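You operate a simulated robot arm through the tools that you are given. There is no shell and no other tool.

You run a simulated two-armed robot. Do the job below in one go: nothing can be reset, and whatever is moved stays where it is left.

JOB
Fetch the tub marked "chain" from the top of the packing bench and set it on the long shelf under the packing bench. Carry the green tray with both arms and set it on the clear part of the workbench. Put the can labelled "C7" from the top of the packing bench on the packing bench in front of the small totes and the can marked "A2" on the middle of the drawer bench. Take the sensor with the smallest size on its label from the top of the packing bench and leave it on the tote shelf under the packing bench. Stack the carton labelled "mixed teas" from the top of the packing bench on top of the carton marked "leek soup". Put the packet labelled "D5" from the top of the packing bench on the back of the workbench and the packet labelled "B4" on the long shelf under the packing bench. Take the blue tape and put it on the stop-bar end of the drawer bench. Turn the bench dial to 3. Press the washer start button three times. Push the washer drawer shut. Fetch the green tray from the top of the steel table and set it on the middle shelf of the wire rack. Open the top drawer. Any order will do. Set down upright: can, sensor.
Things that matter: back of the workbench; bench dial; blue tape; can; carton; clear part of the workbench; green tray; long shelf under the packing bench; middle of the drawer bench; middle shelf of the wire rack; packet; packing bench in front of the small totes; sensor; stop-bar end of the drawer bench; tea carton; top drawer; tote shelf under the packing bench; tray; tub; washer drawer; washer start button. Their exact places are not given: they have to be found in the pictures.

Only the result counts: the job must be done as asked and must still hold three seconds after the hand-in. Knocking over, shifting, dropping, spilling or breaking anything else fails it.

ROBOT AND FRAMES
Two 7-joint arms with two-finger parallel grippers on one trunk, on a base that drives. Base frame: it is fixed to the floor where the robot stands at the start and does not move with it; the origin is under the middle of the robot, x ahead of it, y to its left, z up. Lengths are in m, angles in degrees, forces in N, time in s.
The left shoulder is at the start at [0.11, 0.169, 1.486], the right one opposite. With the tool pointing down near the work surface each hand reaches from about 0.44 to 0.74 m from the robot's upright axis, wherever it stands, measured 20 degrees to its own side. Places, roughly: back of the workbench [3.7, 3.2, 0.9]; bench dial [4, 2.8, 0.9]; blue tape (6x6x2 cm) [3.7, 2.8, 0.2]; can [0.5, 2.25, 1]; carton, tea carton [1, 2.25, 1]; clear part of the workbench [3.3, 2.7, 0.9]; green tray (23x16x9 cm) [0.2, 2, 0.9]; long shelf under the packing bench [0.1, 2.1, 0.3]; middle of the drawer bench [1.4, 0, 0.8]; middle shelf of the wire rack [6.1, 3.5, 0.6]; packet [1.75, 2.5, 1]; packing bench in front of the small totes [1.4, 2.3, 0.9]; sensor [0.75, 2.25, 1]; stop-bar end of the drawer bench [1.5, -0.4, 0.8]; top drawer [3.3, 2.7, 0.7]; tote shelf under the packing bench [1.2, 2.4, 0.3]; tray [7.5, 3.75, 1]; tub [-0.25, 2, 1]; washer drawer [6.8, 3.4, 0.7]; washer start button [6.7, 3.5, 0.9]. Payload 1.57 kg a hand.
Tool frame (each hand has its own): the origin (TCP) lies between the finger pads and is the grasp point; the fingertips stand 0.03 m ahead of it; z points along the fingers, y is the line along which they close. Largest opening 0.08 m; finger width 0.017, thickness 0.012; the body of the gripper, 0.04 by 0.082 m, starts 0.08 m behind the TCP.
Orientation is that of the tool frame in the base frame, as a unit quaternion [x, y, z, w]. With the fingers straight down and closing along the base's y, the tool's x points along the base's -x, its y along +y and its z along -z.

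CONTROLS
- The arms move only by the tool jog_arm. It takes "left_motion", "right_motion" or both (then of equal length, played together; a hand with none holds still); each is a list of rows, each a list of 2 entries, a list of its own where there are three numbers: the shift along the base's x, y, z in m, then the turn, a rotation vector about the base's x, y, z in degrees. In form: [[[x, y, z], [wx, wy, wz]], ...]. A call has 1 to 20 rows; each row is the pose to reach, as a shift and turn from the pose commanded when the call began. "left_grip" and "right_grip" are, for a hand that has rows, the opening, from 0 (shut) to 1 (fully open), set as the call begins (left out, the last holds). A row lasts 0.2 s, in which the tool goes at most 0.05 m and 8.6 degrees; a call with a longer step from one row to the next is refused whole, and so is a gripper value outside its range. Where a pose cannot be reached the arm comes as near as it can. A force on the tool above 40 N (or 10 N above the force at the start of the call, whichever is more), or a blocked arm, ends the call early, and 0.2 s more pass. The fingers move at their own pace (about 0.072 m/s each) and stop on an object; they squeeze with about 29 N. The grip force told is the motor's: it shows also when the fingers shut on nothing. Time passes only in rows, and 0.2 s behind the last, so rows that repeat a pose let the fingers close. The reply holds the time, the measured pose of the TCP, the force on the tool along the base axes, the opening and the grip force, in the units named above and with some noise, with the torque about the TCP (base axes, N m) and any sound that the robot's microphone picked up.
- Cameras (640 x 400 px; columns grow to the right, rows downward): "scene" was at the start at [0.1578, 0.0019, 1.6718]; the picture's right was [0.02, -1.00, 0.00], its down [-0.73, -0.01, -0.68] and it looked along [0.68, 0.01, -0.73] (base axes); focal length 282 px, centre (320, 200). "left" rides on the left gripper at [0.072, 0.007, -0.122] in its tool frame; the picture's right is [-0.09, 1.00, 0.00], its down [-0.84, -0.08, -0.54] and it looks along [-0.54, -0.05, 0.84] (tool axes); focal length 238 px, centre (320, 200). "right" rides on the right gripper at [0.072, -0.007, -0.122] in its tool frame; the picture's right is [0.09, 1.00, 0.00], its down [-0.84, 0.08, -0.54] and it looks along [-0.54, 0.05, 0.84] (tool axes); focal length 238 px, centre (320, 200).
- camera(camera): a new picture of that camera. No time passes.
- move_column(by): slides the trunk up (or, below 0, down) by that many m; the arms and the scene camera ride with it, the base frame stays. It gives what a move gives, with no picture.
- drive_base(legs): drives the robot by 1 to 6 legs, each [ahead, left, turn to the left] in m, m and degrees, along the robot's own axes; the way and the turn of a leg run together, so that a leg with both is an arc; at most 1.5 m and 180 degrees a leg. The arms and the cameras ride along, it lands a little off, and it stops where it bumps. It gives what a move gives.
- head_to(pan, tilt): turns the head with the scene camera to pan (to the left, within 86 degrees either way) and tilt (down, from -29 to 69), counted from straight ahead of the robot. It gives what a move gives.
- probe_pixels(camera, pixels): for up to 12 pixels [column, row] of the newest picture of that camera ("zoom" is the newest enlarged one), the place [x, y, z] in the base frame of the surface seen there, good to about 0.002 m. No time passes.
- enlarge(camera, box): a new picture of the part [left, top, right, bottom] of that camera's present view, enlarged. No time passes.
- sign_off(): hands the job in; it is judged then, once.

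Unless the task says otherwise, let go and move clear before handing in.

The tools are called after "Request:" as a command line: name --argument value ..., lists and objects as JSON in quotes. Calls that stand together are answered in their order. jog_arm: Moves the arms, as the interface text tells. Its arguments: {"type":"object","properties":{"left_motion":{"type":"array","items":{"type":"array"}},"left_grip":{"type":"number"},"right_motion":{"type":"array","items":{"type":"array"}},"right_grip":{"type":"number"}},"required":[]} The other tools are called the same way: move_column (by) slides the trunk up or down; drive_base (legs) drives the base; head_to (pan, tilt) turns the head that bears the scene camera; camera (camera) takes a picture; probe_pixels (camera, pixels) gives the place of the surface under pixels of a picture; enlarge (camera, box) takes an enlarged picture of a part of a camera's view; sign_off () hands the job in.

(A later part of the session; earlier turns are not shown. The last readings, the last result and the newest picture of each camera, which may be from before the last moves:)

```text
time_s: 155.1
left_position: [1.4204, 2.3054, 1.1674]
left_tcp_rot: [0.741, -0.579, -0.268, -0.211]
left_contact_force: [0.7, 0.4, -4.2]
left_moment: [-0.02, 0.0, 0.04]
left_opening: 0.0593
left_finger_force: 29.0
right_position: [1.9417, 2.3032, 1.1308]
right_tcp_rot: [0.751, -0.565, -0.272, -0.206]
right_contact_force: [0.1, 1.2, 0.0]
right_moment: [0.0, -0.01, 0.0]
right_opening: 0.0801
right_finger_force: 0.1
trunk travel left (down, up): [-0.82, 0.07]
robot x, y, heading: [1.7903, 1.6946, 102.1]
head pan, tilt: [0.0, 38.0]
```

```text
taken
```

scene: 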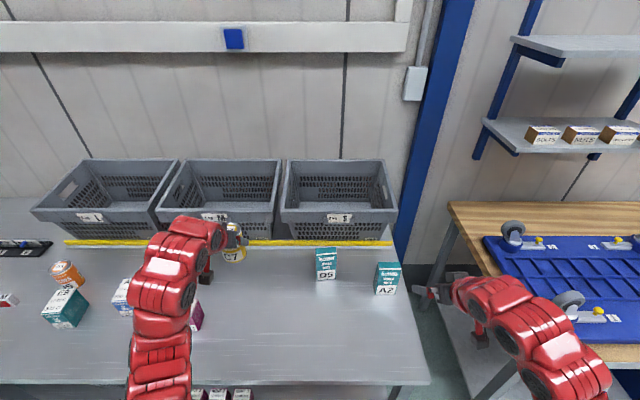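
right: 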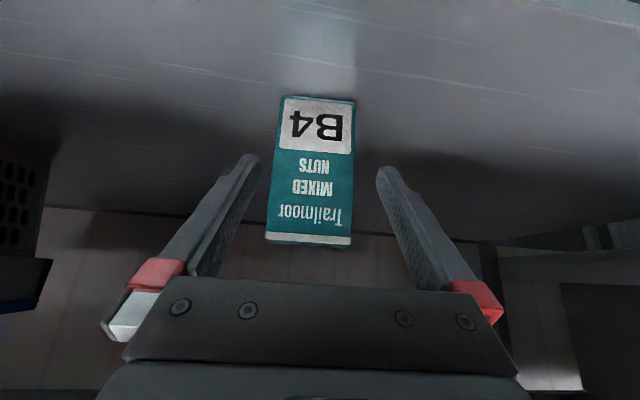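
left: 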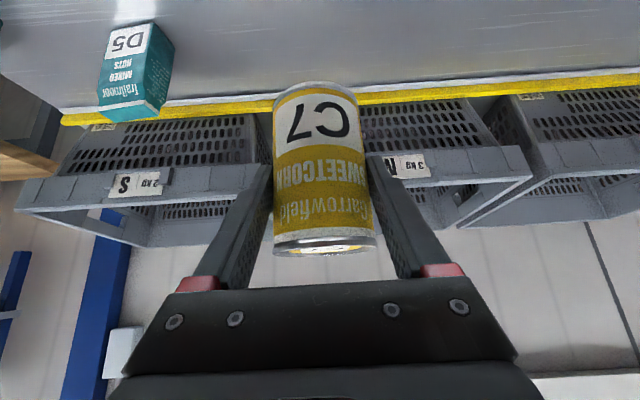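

The can hangs right over a clear spot at (1.42, 2.31), in front of totes M and S. I'll lower it straight down.

Request:
jog_arm --left_motion '[[[0, 0, -0.045], [0, 0, 0]], [[0, 0, -0.09], [0, 0, 0]], [[0, 0, -0.135], [0, 0, 0]], [[0, 0, -0.175], [0, 0, 0]], [[0, 0, -0.21], [0, 0, 0]], [[0, 0, -0.232], [0, 0, 0]], [[0, 0, -0.241], [0, 0, 0]], [[0, 0, -0.241], [0, 0, 0]]]'

Request:
camera --camera "left"

```text
time_s: 156.9
left_position: [1.42, 2.3048, 0.9279]
left_tcp_rot: [0.74, -0.579, -0.269, -0.211]
left_contact_force: [-0.1, 0.2, -2.9]
left_moment: [-0.05, 0.01, -0.01]
left_opening: 0.0591
left_finger_force: 29.1
right_position: [1.9423, 2.3043, 1.1307]
right_tcp_rot: [0.751, -0.565, -0.272, -0.205]
right_contact_force: [-0.4, 0.0, 0.5]
right_moment: [0.01, 0.01, 0.0]
right_opening: 0.0799
right_finger_force: 0.0
trunk travel left (down, up): [-0.82, 0.07]
robot x, y, heading: [1.7919, 1.6927, 102.2]
head pan, tilt: [0.0, 38.0]
```

```text
taken
```

left: 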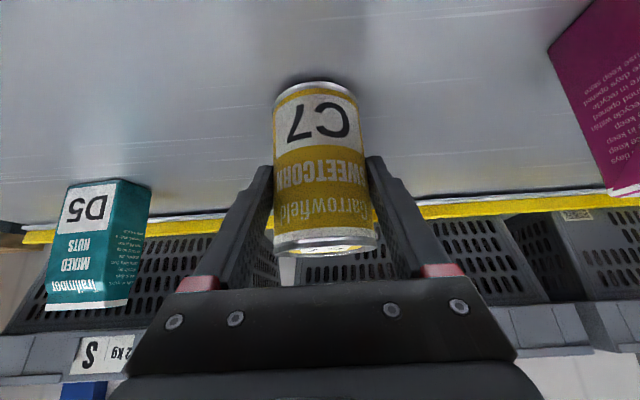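

About 4 mm remain above the bench. I'll touch down, open and retreat straight up.

Request:
jog_arm --left_motion '[[[0, 0, -0.003], [0, 0, 0]], [[0, 0, -0.006], [0, 0, 0]], [[0, 0, -0.006], [0, 0, 0]]]'

Request:
jog_arm --left_motion '[[[0, 0, 0], [0, 0, 0]], [[0, 0, 0], [0, 0, 0]], [[0, 0, 0], [0, 0, 0]]]' --left_grip 1

Request:
jog_arm --left_motion '[[[0, 0, 0.03], [0, 0, 0]], [[0, 0, 0.06], [0, 0, 0]], [[0, 0, 0.1], [0, 0, 0]], [[0, 0, 0.14], [0, 0, 0]], [[0.005, -0.02, 0.18], [0, 0, 0]], [[0.01, -0.04, 0.22], [0, 0, 0]]]'

Request:
camera --camera "left"

```text
time_s: 157.7
left_position: [1.4208, 2.306, 0.9236]
left_tcp_rot: [0.74, -0.578, -0.271, -0.213]
left_contact_force: [-1.8, 0.9, 6.2]
left_moment: [-0.03, 0.29, -0.02]
left_opening: 0.0595
left_finger_force: 29.4
right_position: [1.9447, 2.3029, 1.1305]
right_tcp_rot: [0.75, -0.566, -0.273, -0.205]
right_contact_force: [0.1, -0.1, 0.1]
right_moment: [0.01, 0.0, -0.04]
right_opening: 0.0801
right_finger_force: 0.0
trunk travel left (down, up): [-0.82, 0.07]
robot x, y, heading: [1.7911, 1.6921, 101.8]
head pan, tilt: [0.0, 38.0]
```

```text
time_s: 158.5
left_position: [1.4202, 2.3068, 0.9215]
left_tcp_rot: [0.741, -0.579, -0.268, -0.211]
left_contact_force: [-0.3, 0.3, 0.0]
left_moment: [0.0, 0.0, 0.0]
left_opening: 0.0799
left_finger_force: 0.1
right_position: [1.9428, 2.3029, 1.1305]
right_tcp_rot: [0.751, -0.565, -0.273, -0.206]
right_contact_force: [0.5, 0.3, -0.2]
right_moment: [0.01, 0.01, 0.02]
right_opening: 0.0803
right_finger_force: 0.0
trunk travel left (down, up): [-0.82, 0.07]
robot x, y, heading: [1.7903, 1.6933, 102.2]
head pan, tilt: [0.0, 38.0]
```

```text
time_s: 159.9
left_position: [1.4302, 2.2656, 1.1427]
left_tcp_rot: [0.741, -0.578, -0.269, -0.211]
left_contact_force: [0.3, 0.1, -0.3]
left_moment: [0.05, 0.02, -0.01]
left_opening: 0.0799
left_finger_force: 0.0
right_position: [1.9416, 2.3029, 1.1319]
right_tcp_rot: [0.751, -0.565, -0.273, -0.206]
right_contact_force: [-0.3, 0.3, 0.5]
right_moment: [-0.03, -0.01, -0.02]
right_opening: 0.08
right_finger_force: 0.0
trunk travel left (down, up): [-0.82, 0.07]
robot x, y, heading: [1.7898, 1.6919, 102.3]
head pan, tilt: [0.0, 38.0]
```

```text
taken
```

left: 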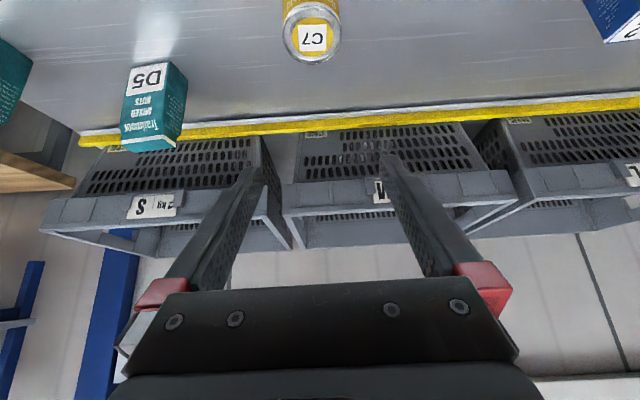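

C7 stands upright in front of the totes at (312,35). Next I'll shift left so the left hand is over the "mixed teas" carton and measure both cartons.

Request:
drive_base --legs '[[-0.06, 0.19, 0]]'

Request:
camera --camera "left"

Request:
camera --camera "scene"

Request:
camera --camera "right"

```text
time_s: 161.5
left_position: [1.2622, 2.1706, 1.1415]
left_tcp_rot: [0.74, -0.579, -0.269, -0.212]
left_contact_force: [0.3, 0.6, 0.7]
left_moment: [-0.01, 0.02, 0.02]
left_opening: 0.0801
left_finger_force: 0.1
right_position: [1.775, 2.2049, 1.13]
right_tcp_rot: [0.75, -0.566, -0.273, -0.205]
right_contact_force: [1.2, 0.1, 0.9]
right_moment: [0.0, 0.01, 0.02]
right_opening: 0.08
right_finger_force: 0.0
trunk travel left (down, up): [-0.82, 0.07]
robot x, y, heading: [1.6189, 1.5965, 102.1]
head pan, tilt: [0.0, 38.0]
```

```text
taken
```

left: 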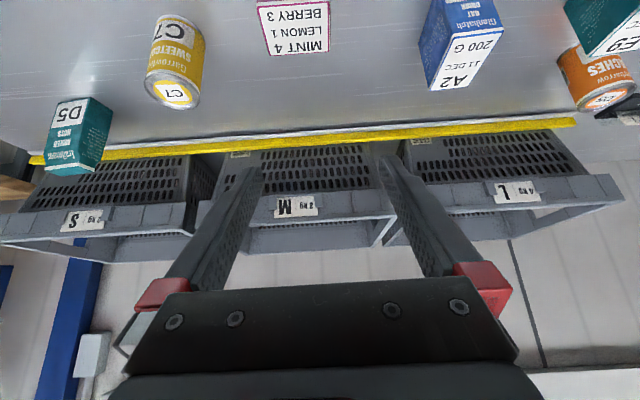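

```text
taken
```

scene: 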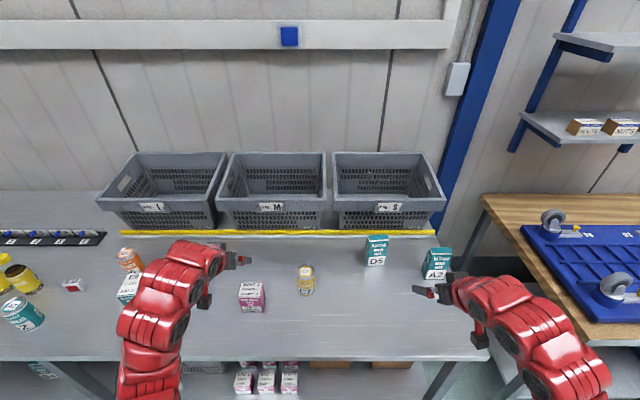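

```text
taken
```

right: 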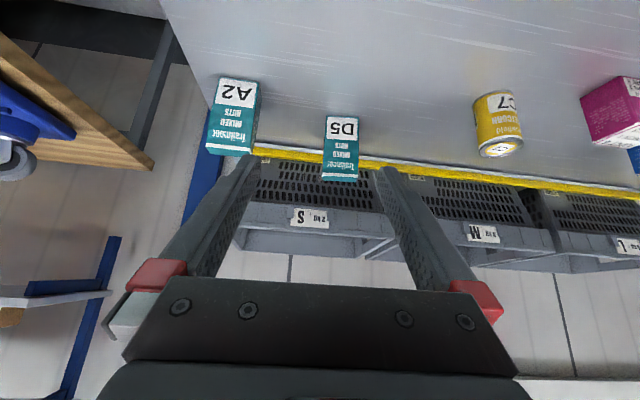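

Request:
enlarge --camera "scene" --box '[210, 255, 290, 325]'

Request:
probe_pixels --camera "left" --pixels '[[262, 8], [325, 5], [270, 50], [328, 50], [298, 28], [270, 54], [326, 54]]'

Request:
probe_pixels --camera "scene" --pixels '[[242, 285], [261, 284], [241, 296], [262, 295], [251, 290], [242, 310], [263, 309], [268, 300]]'

```text
5.71 times, centred on (250, 290) of scene
```

zoom: 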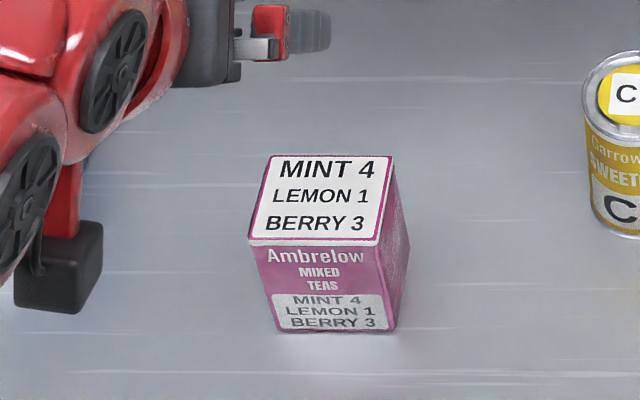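

```text
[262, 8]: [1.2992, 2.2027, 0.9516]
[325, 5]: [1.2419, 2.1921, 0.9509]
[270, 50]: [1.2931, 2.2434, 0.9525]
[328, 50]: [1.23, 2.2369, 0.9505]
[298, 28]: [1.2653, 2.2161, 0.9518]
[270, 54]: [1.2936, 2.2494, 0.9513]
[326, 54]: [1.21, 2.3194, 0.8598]
```

```text
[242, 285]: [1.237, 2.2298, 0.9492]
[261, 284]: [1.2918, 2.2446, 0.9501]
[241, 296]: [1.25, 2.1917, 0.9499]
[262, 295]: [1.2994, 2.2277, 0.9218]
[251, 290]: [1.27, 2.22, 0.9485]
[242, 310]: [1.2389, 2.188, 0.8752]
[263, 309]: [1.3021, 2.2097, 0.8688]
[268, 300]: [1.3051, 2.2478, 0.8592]
```

The teas carton is 6.4×4.6×9 cm, centred at (1.266, 2.2195) with a yaw matching my tool. I'll hover just above it.

Request:
jog_arm --left_motion '[[[0.002, 0.015, -0.04], [0, 0, 0]], [[0.004, 0.03, -0.08], [0, 0, 0]], [[0.0058, 0.0394, -0.115], [0, 0, 0]], [[0.0058, 0.0394, -0.135], [0, 0, 0]], [[0.0058, 0.0394, -0.135], [0, 0, 0]]]'

Request:
camera --camera "left"

```text
time_s: 162.7
left_position: [1.2655, 2.2101, 1.007]
left_tcp_rot: [0.74, -0.58, -0.268, -0.211]
left_contact_force: [0.4, -0.1, 0.7]
left_moment: [-0.02, -0.04, -0.01]
left_opening: 0.0801
left_finger_force: 0.1
right_position: [1.7739, 2.2057, 1.132]
right_tcp_rot: [0.75, -0.567, -0.272, -0.207]
right_contact_force: [-0.2, -0.8, -0.2]
right_moment: [-0.02, -0.04, -0.01]
right_opening: 0.0798
right_finger_force: 0.1
trunk travel left (down, up): [-0.82, 0.07]
robot x, y, heading: [1.6195, 1.592, 102.1]
head pan, tilt: [0.0, 38.0]
```

```text
taken
```

left: 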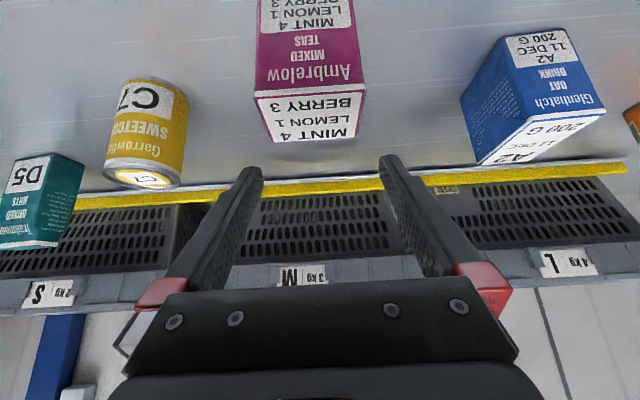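

The carton is centred within about 3 mm. I'll nudge, descend, close and lift slightly.

Request:
jog_arm --left_motion '[[[0.0025, 0.0005, -0.02], [0, 0, 0]], [[0.0025, 0.0005, -0.05], [0, 0, 0]], [[0.0025, 0.0005, -0.08], [0, 0, 0]], [[0.0025, 0.0005, -0.087], [0, 0, 0]]]'

Request:
jog_arm --left_motion '[[[0, 0, 0], [0, 0, 0]], [[0, 0, 0], [0, 0, 0]], [[0, 0, 0], [0, 0, 0]], [[0, 0, 0], [0, 0, 0]]]' --left_grip 0

Request:
jog_arm --left_motion '[[[0, 0, 0.005], [0, 0, 0]], [[0, 0, 0.015], [0, 0, 0]], [[0, 0, 0.03], [0, 0, 0]], [[0, 0, 0.03], [0, 0, 0]]]'

Request:
camera --camera "left"

```text
time_s: 163.7
left_position: [1.2688, 2.2106, 0.9211]
left_tcp_rot: [0.739, -0.58, -0.268, -0.213]
left_contact_force: [0.3, -0.9, 0.2]
left_moment: [0.0, 0.03, 0.01]
left_opening: 0.0798
left_finger_force: 0.0
right_position: [1.7747, 2.2037, 1.1305]
right_tcp_rot: [0.75, -0.567, -0.272, -0.206]
right_contact_force: [0.1, -0.3, -1.0]
right_moment: [-0.02, -0.03, 0.0]
right_opening: 0.0802
right_finger_force: 0.0
trunk travel left (down, up): [-0.82, 0.07]
robot x, y, heading: [1.6201, 1.5958, 102.0]
head pan, tilt: [0.0, 38.0]
```

```text
time_s: 164.7
left_position: [1.27, 2.2099, 0.9203]
left_tcp_rot: [0.739, -0.58, -0.268, -0.212]
left_contact_force: [-1.1, 1.2, 0.9]
left_moment: [-0.01, 0.09, -0.02]
left_opening: 0.0699
left_finger_force: 29.0
right_position: [1.7746, 2.2044, 1.1307]
right_tcp_rot: [0.75, -0.567, -0.272, -0.207]
right_contact_force: [-0.3, -0.5, -0.4]
right_moment: [0.03, 0.01, -0.03]
right_opening: 0.0801
right_finger_force: 0.0
trunk travel left (down, up): [-0.82, 0.07]
robot x, y, heading: [1.6208, 1.5927, 102.0]
head pan, tilt: [0.0, 38.0]
```

```text
time_s: 165.7
left_position: [1.2699, 2.2096, 0.9493]
left_tcp_rot: [0.74, -0.58, -0.268, -0.211]
left_contact_force: [0.6, 0.3, -2.3]
left_moment: [-0.03, 0.0, 0.0]
left_opening: 0.0698
left_finger_force: 28.9
right_position: [1.7742, 2.2041, 1.1302]
right_tcp_rot: [0.75, -0.567, -0.272, -0.207]
right_contact_force: [-0.5, -0.1, 0.1]
right_moment: [-0.01, 0.01, 0.0]
right_opening: 0.0802
right_finger_force: 0.0
trunk travel left (down, up): [-0.82, 0.07]
robot x, y, heading: [1.6197, 1.5939, 101.9]
head pan, tilt: [0.0, 38.0]
```

```text
taken
```

left: 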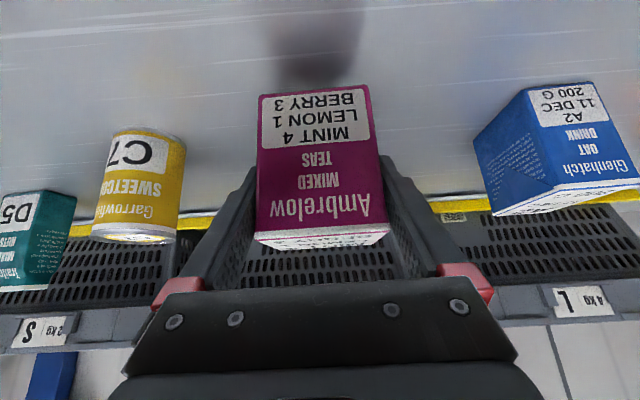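

Teas carton held (0.07 m opening). I'll lift it well above the others and shift left so it comes near the leek soup carton, then measure that.

Request:
jog_arm --left_motion '[[[0, 0, 0.03], [0, 0, 0]], [[0, 0, 0.07], [0, 0, 0]], [[0, 0, 0.11], [0, 0, 0]], [[0, 0, 0.15], [0, 0, 0]], [[0.005, -0.02, 0.185], [0, 0, 0]], [[0.009, -0.04, 0.2], [0, 0, 0]]]'

Request:
drive_base --legs '[[0, 0.36, 0]]'

Request:
camera --camera "scene"

Request:
camera --camera "left"

```text
time_s: 167.1
left_position: [1.2797, 2.1687, 1.1488]
left_tcp_rot: [0.741, -0.579, -0.267, -0.212]
left_contact_force: [-0.4, -0.3, -2.1]
left_moment: [0.02, -0.03, -0.02]
left_opening: 0.0697
left_finger_force: 29.7
right_position: [1.7725, 2.2035, 1.1312]
right_tcp_rot: [0.75, -0.566, -0.272, -0.206]
right_contact_force: [-0.3, -0.4, -0.1]
right_moment: [0.01, 0.01, -0.04]
right_opening: 0.0799
right_finger_force: 0.1
trunk travel left (down, up): [-0.82, 0.07]
robot x, y, heading: [1.6162, 1.5931, 102.3]
head pan, tilt: [0.0, 38.0]
```

```text
time_s: 169.4
left_position: [0.9263, 2.0966, 1.1493]
left_tcp_rot: [0.739, -0.582, -0.268, -0.212]
left_contact_force: [-0.4, -1.1, -1.4]
left_moment: [-0.02, 0.02, 0.02]
left_opening: 0.0698
left_finger_force: 29.3
right_position: [1.4215, 2.1292, 1.1305]
right_tcp_rot: [0.748, -0.568, -0.272, -0.207]
right_contact_force: [0.2, 0.2, 0.2]
right_moment: [0.01, 0.0, 0.01]
right_opening: 0.08
right_finger_force: 0.1
trunk travel left (down, up): [-0.82, 0.07]
robot x, y, heading: [1.2641, 1.5205, 101.9]
head pan, tilt: [0.0, 38.0]
```

```text
taken
```

scene: 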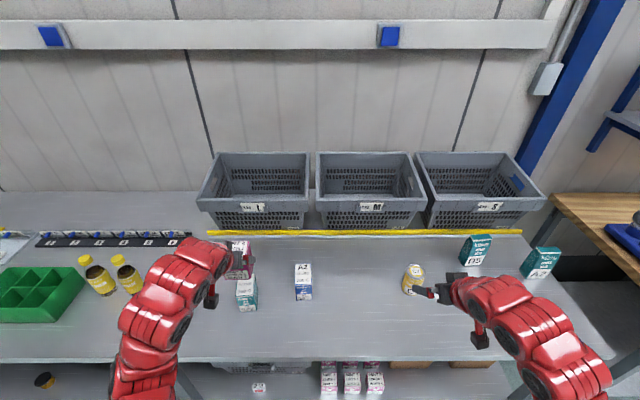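

```text
taken
```

left: 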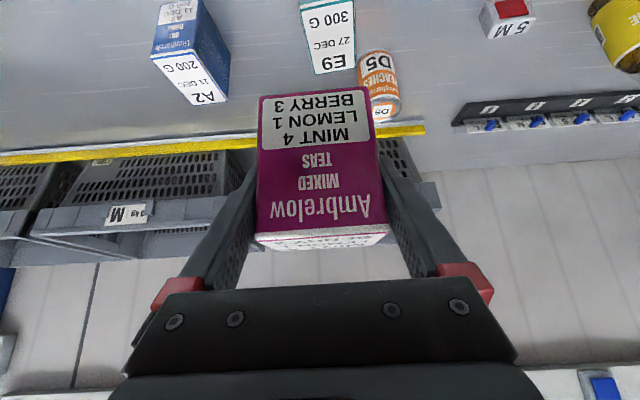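

Request:
enlarge --camera "scene" --box '[210, 250, 290, 320]'

Request:
enlarge --camera "left" --box '[280, 0, 408, 80]'

```text
5.71 times, centred on (250, 285) of scene
```

zoom: 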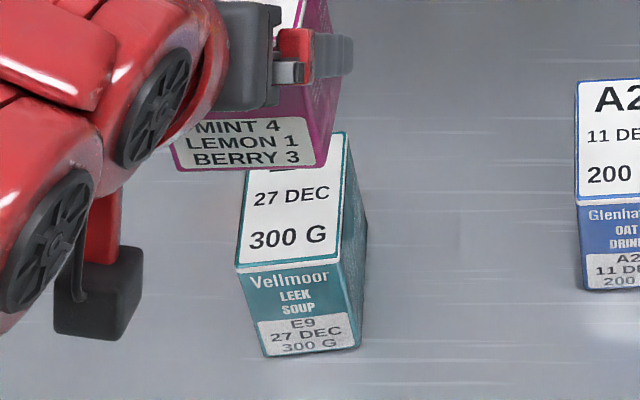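

```text
5.00 times, centred on (344, 40) of left
```

zoom: 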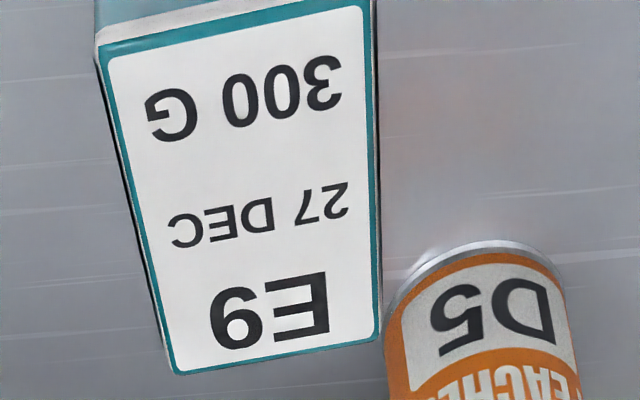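

The leek soup carton's top is fully visible; I'll probe its four top corners.

Request:
probe_pixels --camera "zoom" --pixels '[[108, 62], [368, 12], [178, 365], [374, 332], [245, 190], [150, 200], [374, 170], [470, 290], [440, 255]]'

```text
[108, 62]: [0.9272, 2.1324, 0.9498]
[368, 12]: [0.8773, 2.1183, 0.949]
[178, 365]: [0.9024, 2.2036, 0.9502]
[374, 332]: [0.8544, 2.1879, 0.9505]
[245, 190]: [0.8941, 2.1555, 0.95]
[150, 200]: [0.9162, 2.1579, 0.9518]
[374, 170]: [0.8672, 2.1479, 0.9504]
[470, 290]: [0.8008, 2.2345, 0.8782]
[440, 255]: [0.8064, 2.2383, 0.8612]
```

The leek carton's top centre is (0.8905, 2.16) at z=0.950. I'll bring the teas carton over it and come down to just above.

Request:
jog_arm --left_motion '[[[-0.012, 0.02, 0], [0, 0, 0.7]], [[-0.024, 0.04, 0], [0, 0, 1.4]], [[-0.0338, 0.054, -0.02], [0, 0, 2]], [[-0.0338, 0.054, -0.06], [0, 0, 2]], [[-0.0338, 0.054, -0.1], [0, 0, 2]], [[-0.0338, 0.054, -0.125], [0, 0, 2]], [[-0.0338, 0.054, -0.125], [0, 0, 2]]]'

Request:
camera --camera "left"

Request:
enlarge --camera "scene" --box '[190, 230, 318, 310]'

```text
time_s: 171.0
left_position: [0.8928, 2.1522, 1.0257]
left_tcp_rot: [0.748, -0.569, -0.271, -0.207]
left_contact_force: [-0.1, -0.7, -2.1]
left_moment: [-0.03, -0.02, -0.01]
left_opening: 0.0697
left_finger_force: 29.0
right_position: [1.4215, 2.1284, 1.1308]
right_tcp_rot: [0.749, -0.569, -0.271, -0.207]
right_contact_force: [0.7, 0.5, -0.2]
right_moment: [0.02, 0.02, 0.01]
right_opening: 0.08
right_finger_force: 0.0
trunk travel left (down, up): [-0.82, 0.07]
robot x, y, heading: [1.2623, 1.5171, 101.8]
head pan, tilt: [0.0, 38.0]
```

```text
taken
```

left: 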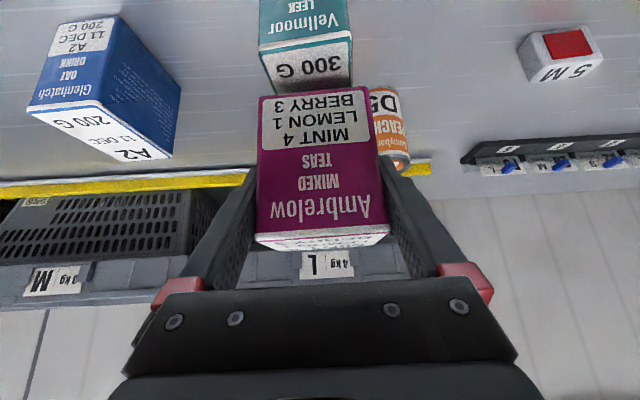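

```text
5.00 times, centred on (254, 270) of scene
```

zoom: 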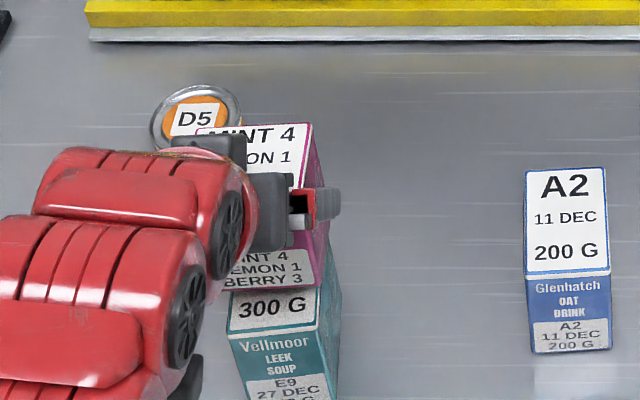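

I'll verify the carton alignment numerically before letting it down.

Request:
probe_pixels --camera "left" --pixels '[[263, 100], [365, 92], [258, 235], [386, 228], [265, 45], [350, 42], [272, 88], [345, 80]]'

```text
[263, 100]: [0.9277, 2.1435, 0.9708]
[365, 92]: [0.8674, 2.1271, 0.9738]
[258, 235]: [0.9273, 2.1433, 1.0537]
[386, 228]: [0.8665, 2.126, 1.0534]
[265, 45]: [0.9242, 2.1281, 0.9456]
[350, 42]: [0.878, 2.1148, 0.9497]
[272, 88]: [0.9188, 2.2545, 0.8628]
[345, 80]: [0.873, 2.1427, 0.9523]
```

The teas carton's centre (0.891, 2.157) matches the leek carton's. I'll lower it the last 1.5 cm and release.

Request:
jog_arm --left_motion '[[[0, 0.002, -0.008], [0, 0, 0]], [[0, 0.002, -0.0135], [0, 0, 0]], [[0, 0.002, -0.0165], [0, 0, 0]], [[0, 0.002, -0.0165], [0, 0, 0]]]'

```text
time_s: 172.0
left_position: [0.8919, 2.1549, 1.0095]
left_tcp_rot: [0.748, -0.569, -0.272, -0.207]
left_contact_force: [-0.6, -0.7, 2.0]
left_moment: [-0.14, 0.13, -0.03]
left_opening: 0.0696
left_finger_force: 28.7
right_position: [1.4201, 2.1285, 1.1304]
right_tcp_rot: [0.748, -0.568, -0.273, -0.207]
right_contact_force: [-0.8, -0.6, -0.6]
right_moment: [-0.01, 0.01, 0.01]
right_opening: 0.0801
right_finger_force: 0.0
trunk travel left (down, up): [-0.82, 0.07]
robot x, y, heading: [1.2612, 1.5221, 101.7]
head pan, tilt: [0.0, 38.0]
```

Contact shows in the force (from -2 to +2 N vertical). I'll release and retreat along the tool axis.

Request:
jog_arm --left_motion '[[[0, 0, 0], [0, 0, 0]], [[0, 0, 0], [0, 0, 0]], [[0, 0, 0], [0, 0, 0]]]' --left_grip 1

Request:
jog_arm --left_motion '[[[0.001, -0.006, 0.008], [0, 0, 0]], [[0.005, -0.022, 0.028], [0, 0, 0]], [[0.009, -0.04, 0.05], [0, 0, 0]], [[0.014, -0.06, 0.08], [0, 0, 0]], [[0.018, -0.08, 0.11], [0, 0, 0]], [[0.022, -0.1, 0.14], [0, 0, 0]]]'

Request:
camera --camera "left"

Request:
enlarge --camera "scene" --box '[190, 230, 318, 310]'

```text
time_s: 172.8
left_position: [0.8925, 2.1526, 1.0095]
left_tcp_rot: [0.748, -0.569, -0.271, -0.208]
left_contact_force: [0.7, -0.7, 0.2]
left_moment: [-0.01, 0.01, 0.02]
left_opening: 0.0802
left_finger_force: 0.0
right_position: [1.4194, 2.1291, 1.1315]
right_tcp_rot: [0.748, -0.569, -0.271, -0.208]
right_contact_force: [-0.1, 1.0, -0.5]
right_moment: [0.01, 0.01, -0.02]
right_opening: 0.0801
right_finger_force: 0.1
trunk travel left (down, up): [-0.82, 0.07]
robot x, y, heading: [1.2633, 1.5208, 101.5]
head pan, tilt: [0.0, 38.0]
```

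```text
time_s: 174.2
left_position: [0.9142, 2.0528, 1.1462]
left_tcp_rot: [0.746, -0.57, -0.273, -0.209]
left_contact_force: [0.3, -0.2, 0.0]
left_moment: [0.05, 0.01, -0.02]
left_opening: 0.0802
left_finger_force: 0.0
right_position: [1.4205, 2.1287, 1.1305]
right_tcp_rot: [0.748, -0.569, -0.272, -0.208]
right_contact_force: [0.2, 0.6, 0.4]
right_moment: [-0.03, -0.03, 0.01]
right_opening: 0.08
right_finger_force: 0.1
trunk travel left (down, up): [-0.82, 0.07]
robot x, y, heading: [1.262, 1.5243, 101.8]
head pan, tilt: [0.0, 38.0]
```

```text
taken
```

left: 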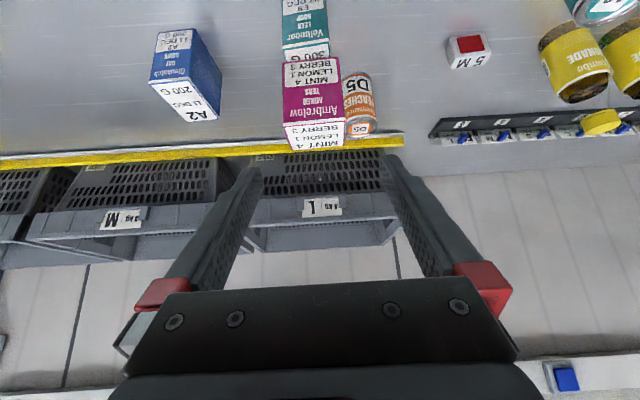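

```text
5.00 times, centred on (254, 270) of scene
```

zoom: 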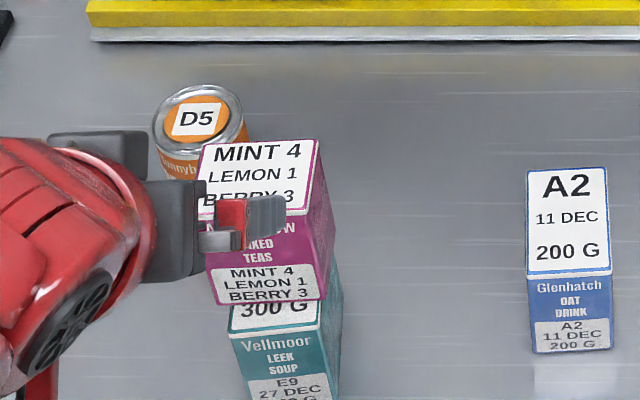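

The teas carton sits squarely on the leek soup carton. Next is can A2 for the drawer bench: I'll shift left 0.29 m to bring the left hand over it.

Request:
drive_base --legs '[[0, 0.29, 0.5]]'

Request:
camera --camera "left"

Request:
camera --camera "scene"

```text
time_s: 176.2
left_position: [0.6241, 1.9914, 1.1466]
left_tcp_rot: [0.749, -0.567, -0.274, -0.207]
left_contact_force: [-1.1, 1.1, 0.9]
left_moment: [0.02, -0.01, -0.03]
left_opening: 0.08
left_finger_force: 0.0
right_position: [1.1296, 2.0691, 1.1306]
right_tcp_rot: [0.75, -0.566, -0.272, -0.206]
right_contact_force: [-0.5, 0.2, 0.5]
right_moment: [0.02, -0.04, 0.01]
right_opening: 0.0801
right_finger_force: 0.0
trunk travel left (down, up): [-0.82, 0.07]
robot x, y, heading: [0.9785, 1.4612, 102.4]
head pan, tilt: [0.0, 38.0]
```

```text
taken
```

left: 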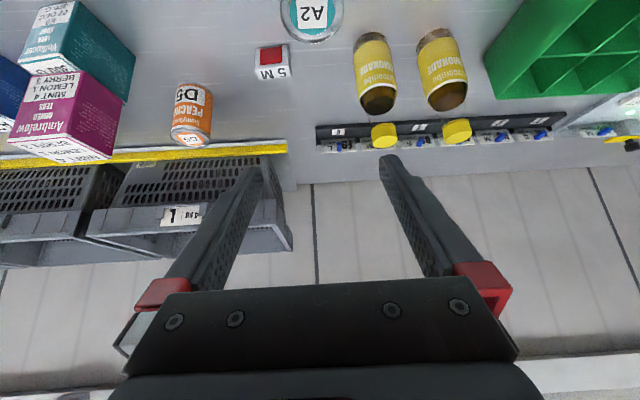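

```text
taken
```

scene: 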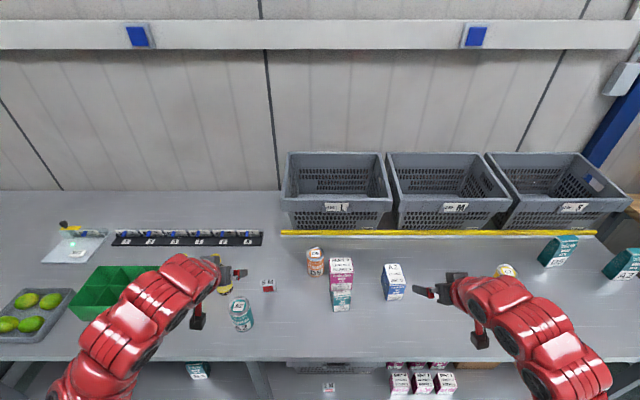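

Request:
enlarge --camera "scene" --box '[200, 280, 280, 340]'

Request:
probe_pixels --camera "zoom" --pixels '[[330, 175], [260, 180], [400, 175], [330, 148], [330, 205], [340, 300]]'

Request:
probe_pixels --camera "left" --pixels '[[311, 14], [284, 14], [340, 14], [311, 36], [311, 41], [375, 135]]'

```text
6.67 times, centred on (240, 310) of scene
```

zoom: 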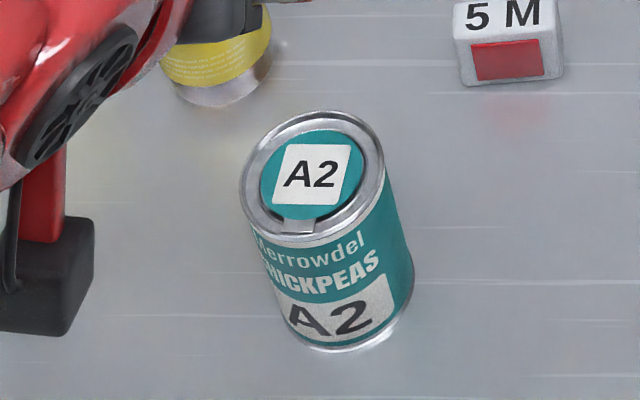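

```text
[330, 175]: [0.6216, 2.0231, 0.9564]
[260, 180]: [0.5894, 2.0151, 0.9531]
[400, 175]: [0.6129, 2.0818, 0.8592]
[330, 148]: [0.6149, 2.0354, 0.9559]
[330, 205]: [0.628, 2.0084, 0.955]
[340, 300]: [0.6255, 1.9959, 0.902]
```

```text
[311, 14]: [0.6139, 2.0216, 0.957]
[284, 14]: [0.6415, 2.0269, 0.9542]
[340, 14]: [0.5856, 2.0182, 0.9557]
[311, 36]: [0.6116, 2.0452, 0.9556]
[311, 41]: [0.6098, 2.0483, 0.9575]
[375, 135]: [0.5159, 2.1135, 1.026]
```

A2's top centre is (0.614, 2.0215). I'll hover over it.

Request:
jog_arm --left_motion '[[[-0.003, 0.008, -0.04], [0, 0, 0]], [[-0.006, 0.016, -0.08], [0, 0, 0]], [[-0.008, 0.0206, -0.12], [0, 0, 0]], [[-0.008, 0.0206, -0.14], [0, 0, 0]], [[-0.008, 0.0206, -0.14], [0, 0, 0]]]'

Request:
camera --camera "left"

```text
time_s: 177.4
left_position: [0.6159, 2.0099, 1.0083]
left_tcp_rot: [0.748, -0.567, -0.275, -0.207]
left_contact_force: [-0.3, -0.9, 0.2]
left_moment: [-0.01, -0.01, 0.02]
left_opening: 0.0803
left_finger_force: 0.0
right_position: [1.1287, 2.0698, 1.1305]
right_tcp_rot: [0.75, -0.566, -0.272, -0.207]
right_contact_force: [-0.9, -0.6, 0.2]
right_moment: [0.02, 0.03, 0.04]
right_opening: 0.08
right_finger_force: 0.0
trunk travel left (down, up): [-0.82, 0.07]
robot x, y, heading: [0.9767, 1.4597, 102.3]
head pan, tilt: [0.0, 38.0]
```

```text
taken
```

left: 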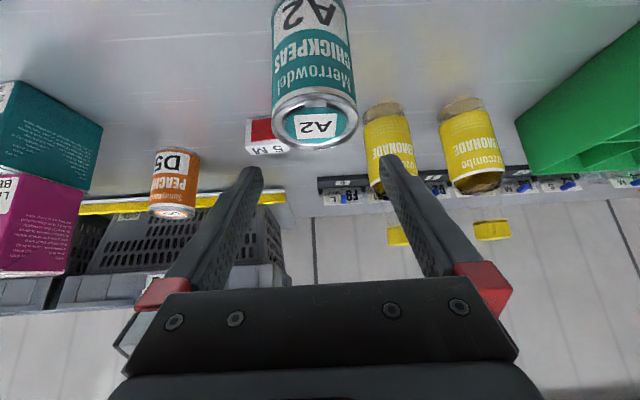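

Centred at (314,120), with the bottles clear. I'll descend, grip and lift slightly.

Request:
jog_arm --left_motion '[[[0, 0.001, -0.03], [0, 0, 0]], [[0, 0.001, -0.06], [0, 0, 0]], [[0, 0.001, -0.085], [0, 0, 0]], [[0, 0.001, -0.085], [0, 0, 0]]]'

Request:
jog_arm --left_motion '[[[0, 0, 0], [0, 0, 0]], [[0, 0, 0], [0, 0, 0]], [[0, 0, 0], [0, 0, 0]], [[0, 0, 0], [0, 0, 0]]]' --left_grip 0

Request:
jog_arm --left_motion '[[[0, 0, 0.005], [0, 0, 0]], [[0, 0, 0.015], [0, 0, 0]], [[0, 0, 0.035], [0, 0, 0]], [[0, 0, 0.07], [0, 0, 0]], [[0, 0, 0.11], [0, 0, 0]], [[0, 0, 0.15], [0, 0, 0]], [[0, 0, 0.19], [0, 0, 0]], [[0, 0, 0.21], [0, 0, 0]]]'

Request:
camera --camera "left"

```text
time_s: 178.4
left_position: [0.6165, 2.0125, 0.9201]
left_tcp_rot: [0.748, -0.568, -0.273, -0.207]
left_contact_force: [-0.1, 0.1, 0.6]
left_moment: [0.02, 0.02, 0.02]
left_opening: 0.08
left_finger_force: 0.1
right_position: [1.1284, 2.0695, 1.1309]
right_tcp_rot: [0.75, -0.566, -0.273, -0.206]
right_contact_force: [-0.8, 0.3, -0.6]
right_moment: [0.0, 0.03, -0.02]
right_opening: 0.0799
right_finger_force: 0.1
trunk travel left (down, up): [-0.82, 0.07]
robot x, y, heading: [0.9765, 1.4598, 102.0]
head pan, tilt: [0.0, 38.0]
```

```text
time_s: 179.4
left_position: [0.6154, 2.0122, 0.9206]
left_tcp_rot: [0.748, -0.567, -0.274, -0.208]
left_contact_force: [0.5, 0.0, 0.2]
left_moment: [-0.04, 0.01, 0.01]
left_opening: 0.0591
left_finger_force: 29.6
right_position: [1.1288, 2.0687, 1.131]
right_tcp_rot: [0.75, -0.566, -0.272, -0.206]
right_contact_force: [-0.8, -1.0, -0.4]
right_moment: [-0.03, -0.03, 0.0]
right_opening: 0.08
right_finger_force: 0.1
trunk travel left (down, up): [-0.82, 0.07]
robot x, y, heading: [0.9749, 1.4577, 101.9]
head pan, tilt: [0.0, 38.0]
```

```text
time_s: 181.2
left_position: [0.6154, 2.0136, 1.1299]
left_tcp_rot: [0.749, -0.567, -0.273, -0.207]
left_contact_force: [0.1, -0.1, -3.7]
left_moment: [-0.04, -0.02, 0.01]
left_opening: 0.059
left_finger_force: 29.3
right_position: [1.1282, 2.0689, 1.1305]
right_tcp_rot: [0.751, -0.566, -0.272, -0.206]
right_contact_force: [0.0, -0.2, 0.0]
right_moment: [-0.01, -0.01, -0.01]
right_opening: 0.08
right_finger_force: 0.1
trunk travel left (down, up): [-0.82, 0.07]
robot x, y, heading: [0.9766, 1.4608, 102.3]
head pan, tilt: [0.0, 38.0]
```

```text
taken
```

left: 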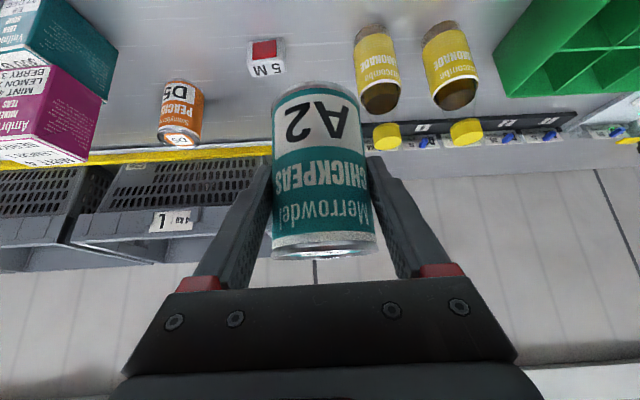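

A2 is held. Now I'll back away, turn to face +x, and drive around to the front of the drawer bench.

Request:
drive_base --legs '[[-0.4, 0, 0], [0, 0, -102.3], [-0.9, 0, 0], [0, -1.27, 0]]'

Request:
head_to --pan 0 --tilt 35

Request:
camera --camera "scene"

```text
time_s: 198.2
left_position: [0.8165, 0.0415, 1.1313]
left_tcp_rot: [-0.046, 0.938, 0.017, 0.343]
left_contact_force: [0.1, -0.3, -3.2]
left_moment: [0.0, 0.04, -0.01]
left_opening: 0.0592
left_finger_force: 29.2
right_position: [0.7825, -0.4719, 1.132]
right_tcp_rot: [-0.05, 0.939, 0.018, 0.341]
right_contact_force: [0.7, -0.6, -0.2]
right_moment: [0.04, -0.02, -0.01]
right_opening: 0.0799
right_finger_force: 0.1
trunk travel left (down, up): [-0.82, 0.07]
robot x, y, heading: [0.2095, -0.2193, 2.3]
head pan, tilt: [0.0, 38.0]
```

```text
time_s: 198.8
left_position: [0.8161, 0.0421, 1.131]
left_tcp_rot: [-0.047, 0.938, 0.018, 0.343]
left_contact_force: [-0.5, 0.0, -2.5]
left_moment: [0.0, 0.02, -0.02]
left_opening: 0.0593
left_finger_force: 29.1
right_position: [0.7827, -0.4724, 1.13]
right_tcp_rot: [-0.05, 0.939, 0.018, 0.34]
right_contact_force: [-0.1, -0.5, -0.5]
right_moment: [0.01, 0.05, 0.0]
right_opening: 0.0799
right_finger_force: 0.0
trunk travel left (down, up): [-0.82, 0.07]
robot x, y, heading: [0.2045, -0.216, 2.0]
head pan, tilt: [0.0, 35.0]
```

```text
taken
```

scene: 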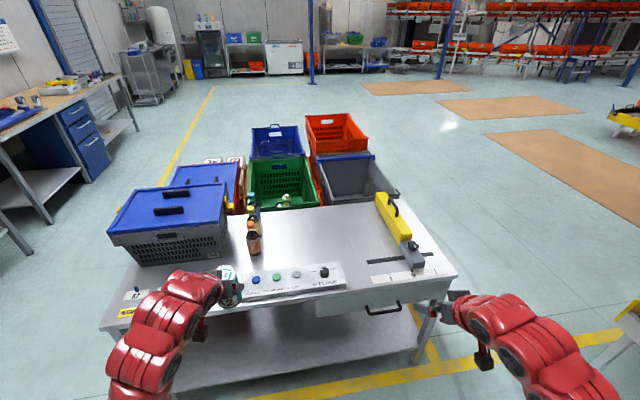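

The drawer bench is in view, with the stop bar (yellow) at (393,215). I'll probe its corners and clear area.

Request:
probe_pixels --camera "scene" --pixels '[[310, 240], [455, 272], [103, 325], [350, 200], [300, 210], [390, 215], [400, 245], [340, 230], [230, 220], [430, 235], [395, 262], [360, 225]]'

Request:
enlarge --camera "scene" --box '[220, 180, 460, 330]'

```text
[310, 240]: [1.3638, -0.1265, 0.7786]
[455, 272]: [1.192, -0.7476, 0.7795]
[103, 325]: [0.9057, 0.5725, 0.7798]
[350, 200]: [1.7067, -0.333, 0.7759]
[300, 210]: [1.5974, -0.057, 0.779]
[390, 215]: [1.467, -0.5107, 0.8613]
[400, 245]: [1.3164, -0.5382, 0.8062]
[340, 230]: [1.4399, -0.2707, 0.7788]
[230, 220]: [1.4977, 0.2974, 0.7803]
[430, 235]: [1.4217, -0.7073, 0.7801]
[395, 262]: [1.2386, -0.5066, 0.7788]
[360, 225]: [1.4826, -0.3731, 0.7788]
```

```text
2.67 times, centred on (340, 255) of scene
```

zoom: 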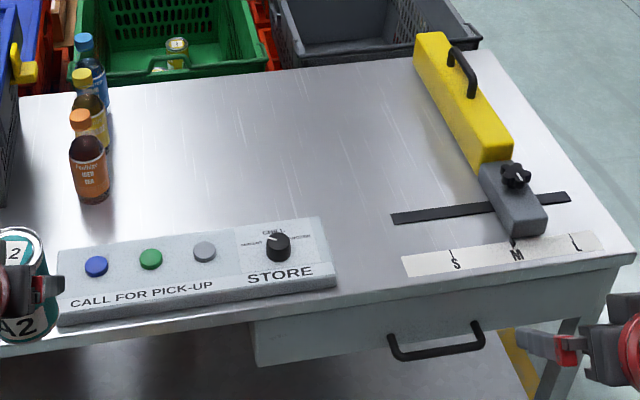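

The drawer bench is turned the same 12.2°, with its front edge at s≈1.006 and its middle near (1.377, -0.027). I'll square up and approach.

Request:
drive_base --legs '[[0, 0, 10.2], [0, -0.3, 0], [0.42, 0, 0]]'

Request:
camera --camera "scene"

Request:
camera --camera "left"

```text
time_s: 203.7
left_position: [1.2287, -0.0478, 1.131]
left_tcp_rot: [-0.136, 0.929, 0.05, 0.34]
left_contact_force: [0.8, -0.3, -3.4]
left_moment: [-0.03, 0.02, -0.03]
left_opening: 0.0591
left_finger_force: 29.1
right_position: [1.2927, -0.5584, 1.1315]
right_tcp_rot: [-0.138, 0.929, 0.049, 0.34]
right_contact_force: [-0.3, 0.4, 0.4]
right_moment: [0.0, -0.01, 0.03]
right_opening: 0.0802
right_finger_force: 0.0
trunk travel left (down, up): [-0.82, 0.07]
robot x, y, heading: [0.6857, -0.4195, 13.3]
head pan, tilt: [0.0, 35.0]
```

```text
taken
```

scene: 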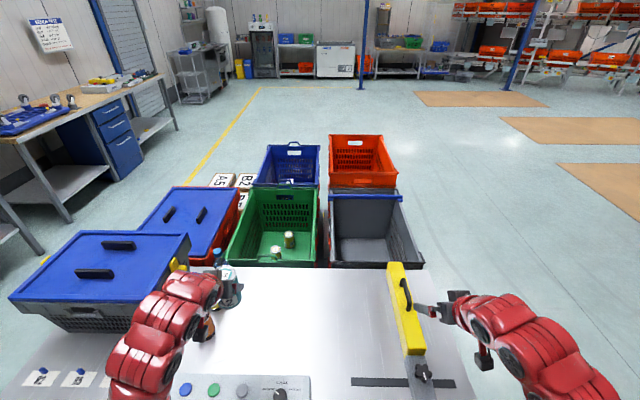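

```text
taken
```

left: 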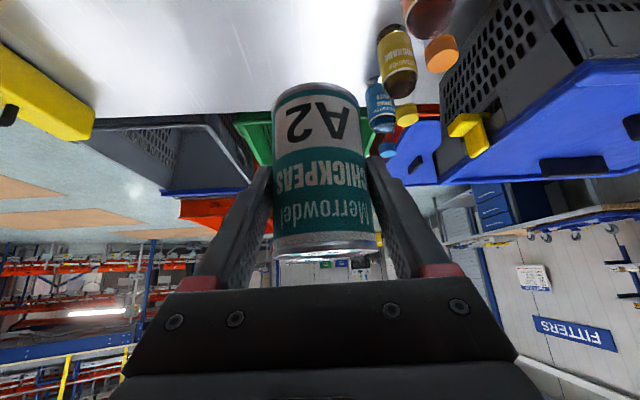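

The middle is clear of the bottles by about 10 cm; I'll probe the bottle positions first, then move the can forward.

Request:
probe_pixels --camera "left" --pixels '[[380, 105], [395, 60], [425, 15], [407, 115], [440, 52], [388, 150], [300, 60], [250, 90]]'

Request:
jog_arm --left_motion '[[[0.035, 0.005, 0], [0, 0, 0]], [[0.07, 0.01, -0.01], [0, 0, 0]], [[0.105, 0.014, -0.04], [0, 0, 0]], [[0.13, 0.017, -0.08], [0, 0, 0]], [[0.139, 0.0186, -0.12], [0, 0, 0]], [[0.139, 0.0186, -0.16], [0, 0, 0]], [[0.139, 0.0186, -0.2], [0, 0, 0]], [[0.139, 0.0186, -0.24], [0, 0, 0]], [[0.139, 0.0186, -0.26], [0, 0, 0]]]'

Request:
camera --camera "left"

```text
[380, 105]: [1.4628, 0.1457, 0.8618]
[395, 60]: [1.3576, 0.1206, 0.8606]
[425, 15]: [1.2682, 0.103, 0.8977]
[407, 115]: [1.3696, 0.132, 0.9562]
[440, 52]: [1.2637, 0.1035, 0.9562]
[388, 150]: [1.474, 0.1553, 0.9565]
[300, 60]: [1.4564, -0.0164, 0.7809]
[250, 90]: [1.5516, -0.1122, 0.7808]
```

```text
time_s: 205.7
left_position: [1.3681, -0.0297, 0.8713]
left_tcp_rot: [-0.136, 0.929, 0.05, 0.34]
left_contact_force: [0.1, 0.8, -3.8]
left_moment: [-0.05, 0.05, -0.02]
left_opening: 0.0592
left_finger_force: 28.5
right_position: [1.2921, -0.5591, 1.1321]
right_tcp_rot: [-0.138, 0.93, 0.049, 0.338]
right_contact_force: [0.6, 0.9, -0.2]
right_moment: [0.0, 0.02, 0.01]
right_opening: 0.0801
right_finger_force: 0.1
trunk travel left (down, up): [-0.82, 0.07]
robot x, y, heading: [0.6801, -0.4162, 13.2]
head pan, tilt: [0.0, 35.0]
```

```text
taken
```

left: 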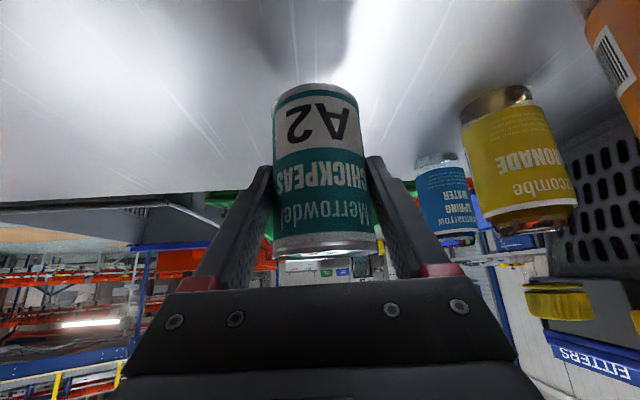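

The bottles are about 15 cm from the can. I'll lower the remaining 3 cm until contact.

Request:
jog_arm --left_motion '[[[0, 0, -0.015], [0, 0, 0]], [[0, 0, -0.026], [0, 0, 0]], [[0, 0, -0.031], [0, 0, 0]], [[0, 0, -0.034], [0, 0, 0]], [[0, 0, -0.034], [0, 0, 0]]]'

```text
time_s: 206.9
left_position: [1.3702, -0.029, 0.8414]
left_tcp_rot: [-0.135, 0.928, 0.05, 0.343]
left_contact_force: [0.0, -1.0, 13.1]
left_moment: [0.15, 0.27, 0.03]
left_opening: 0.059
left_finger_force: 29.4
right_position: [1.2919, -0.5614, 1.131]
right_tcp_rot: [-0.138, 0.93, 0.051, 0.338]
right_contact_force: [0.0, -1.0, 0.5]
right_moment: [0.0, -0.01, 0.01]
right_opening: 0.08
right_finger_force: 0.0
trunk travel left (down, up): [-0.82, 0.07]
robot x, y, heading: [0.6798, -0.417, 13.0]
head pan, tilt: [0.0, 35.0]
```

Request:
jog_arm --left_motion '[[[0, 0, 0.002], [0, 0, 0]], [[0, 0, 0.002], [0, 0, 0]], [[0, 0, 0.002], [0, 0, 0]]]' --left_grip 1

Request:
jog_arm --left_motion '[[[0, 0, 0.03], [0, 0, 0]], [[0, 0, 0.07], [0, 0, 0]], [[0, 0, 0.11], [0, 0, 0]], [[-0.03, -0.006, 0.15], [0, 0, 0]], [[-0.06, -0.012, 0.19], [0, 0, 0]], [[-0.09, -0.02, 0.23], [0, 0, 0]], [[-0.12, -0.026, 0.26], [0, 0, 0]]]'

Request:
camera --camera "left"

```text
time_s: 207.7
left_position: [1.3697, -0.028, 0.8378]
left_tcp_rot: [-0.136, 0.929, 0.05, 0.34]
left_contact_force: [-0.3, -0.5, 0.5]
left_moment: [-0.03, -0.02, 0.0]
left_opening: 0.0797
left_finger_force: 0.1
right_position: [1.2936, -0.559, 1.1301]
right_tcp_rot: [-0.138, 0.93, 0.05, 0.338]
right_contact_force: [0.7, 0.1, -0.6]
right_moment: [-0.01, -0.02, -0.01]
right_opening: 0.0801
right_finger_force: 0.0
trunk travel left (down, up): [-0.82, 0.07]
robot x, y, heading: [0.6798, -0.4147, 13.0]
head pan, tilt: [0.0, 35.0]
```

```text
refused: row 4 steps farther than a row can; nothing moved
```

```text
taken
```

left: 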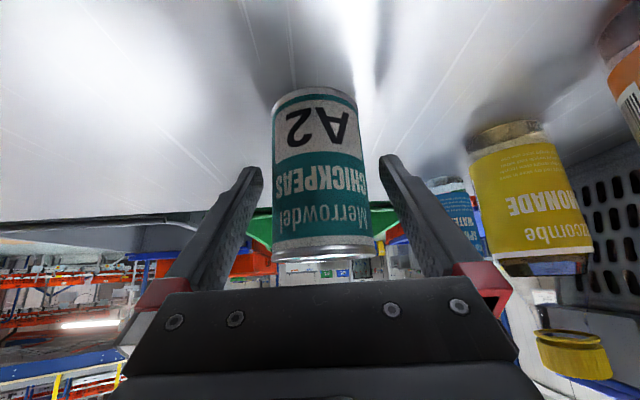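

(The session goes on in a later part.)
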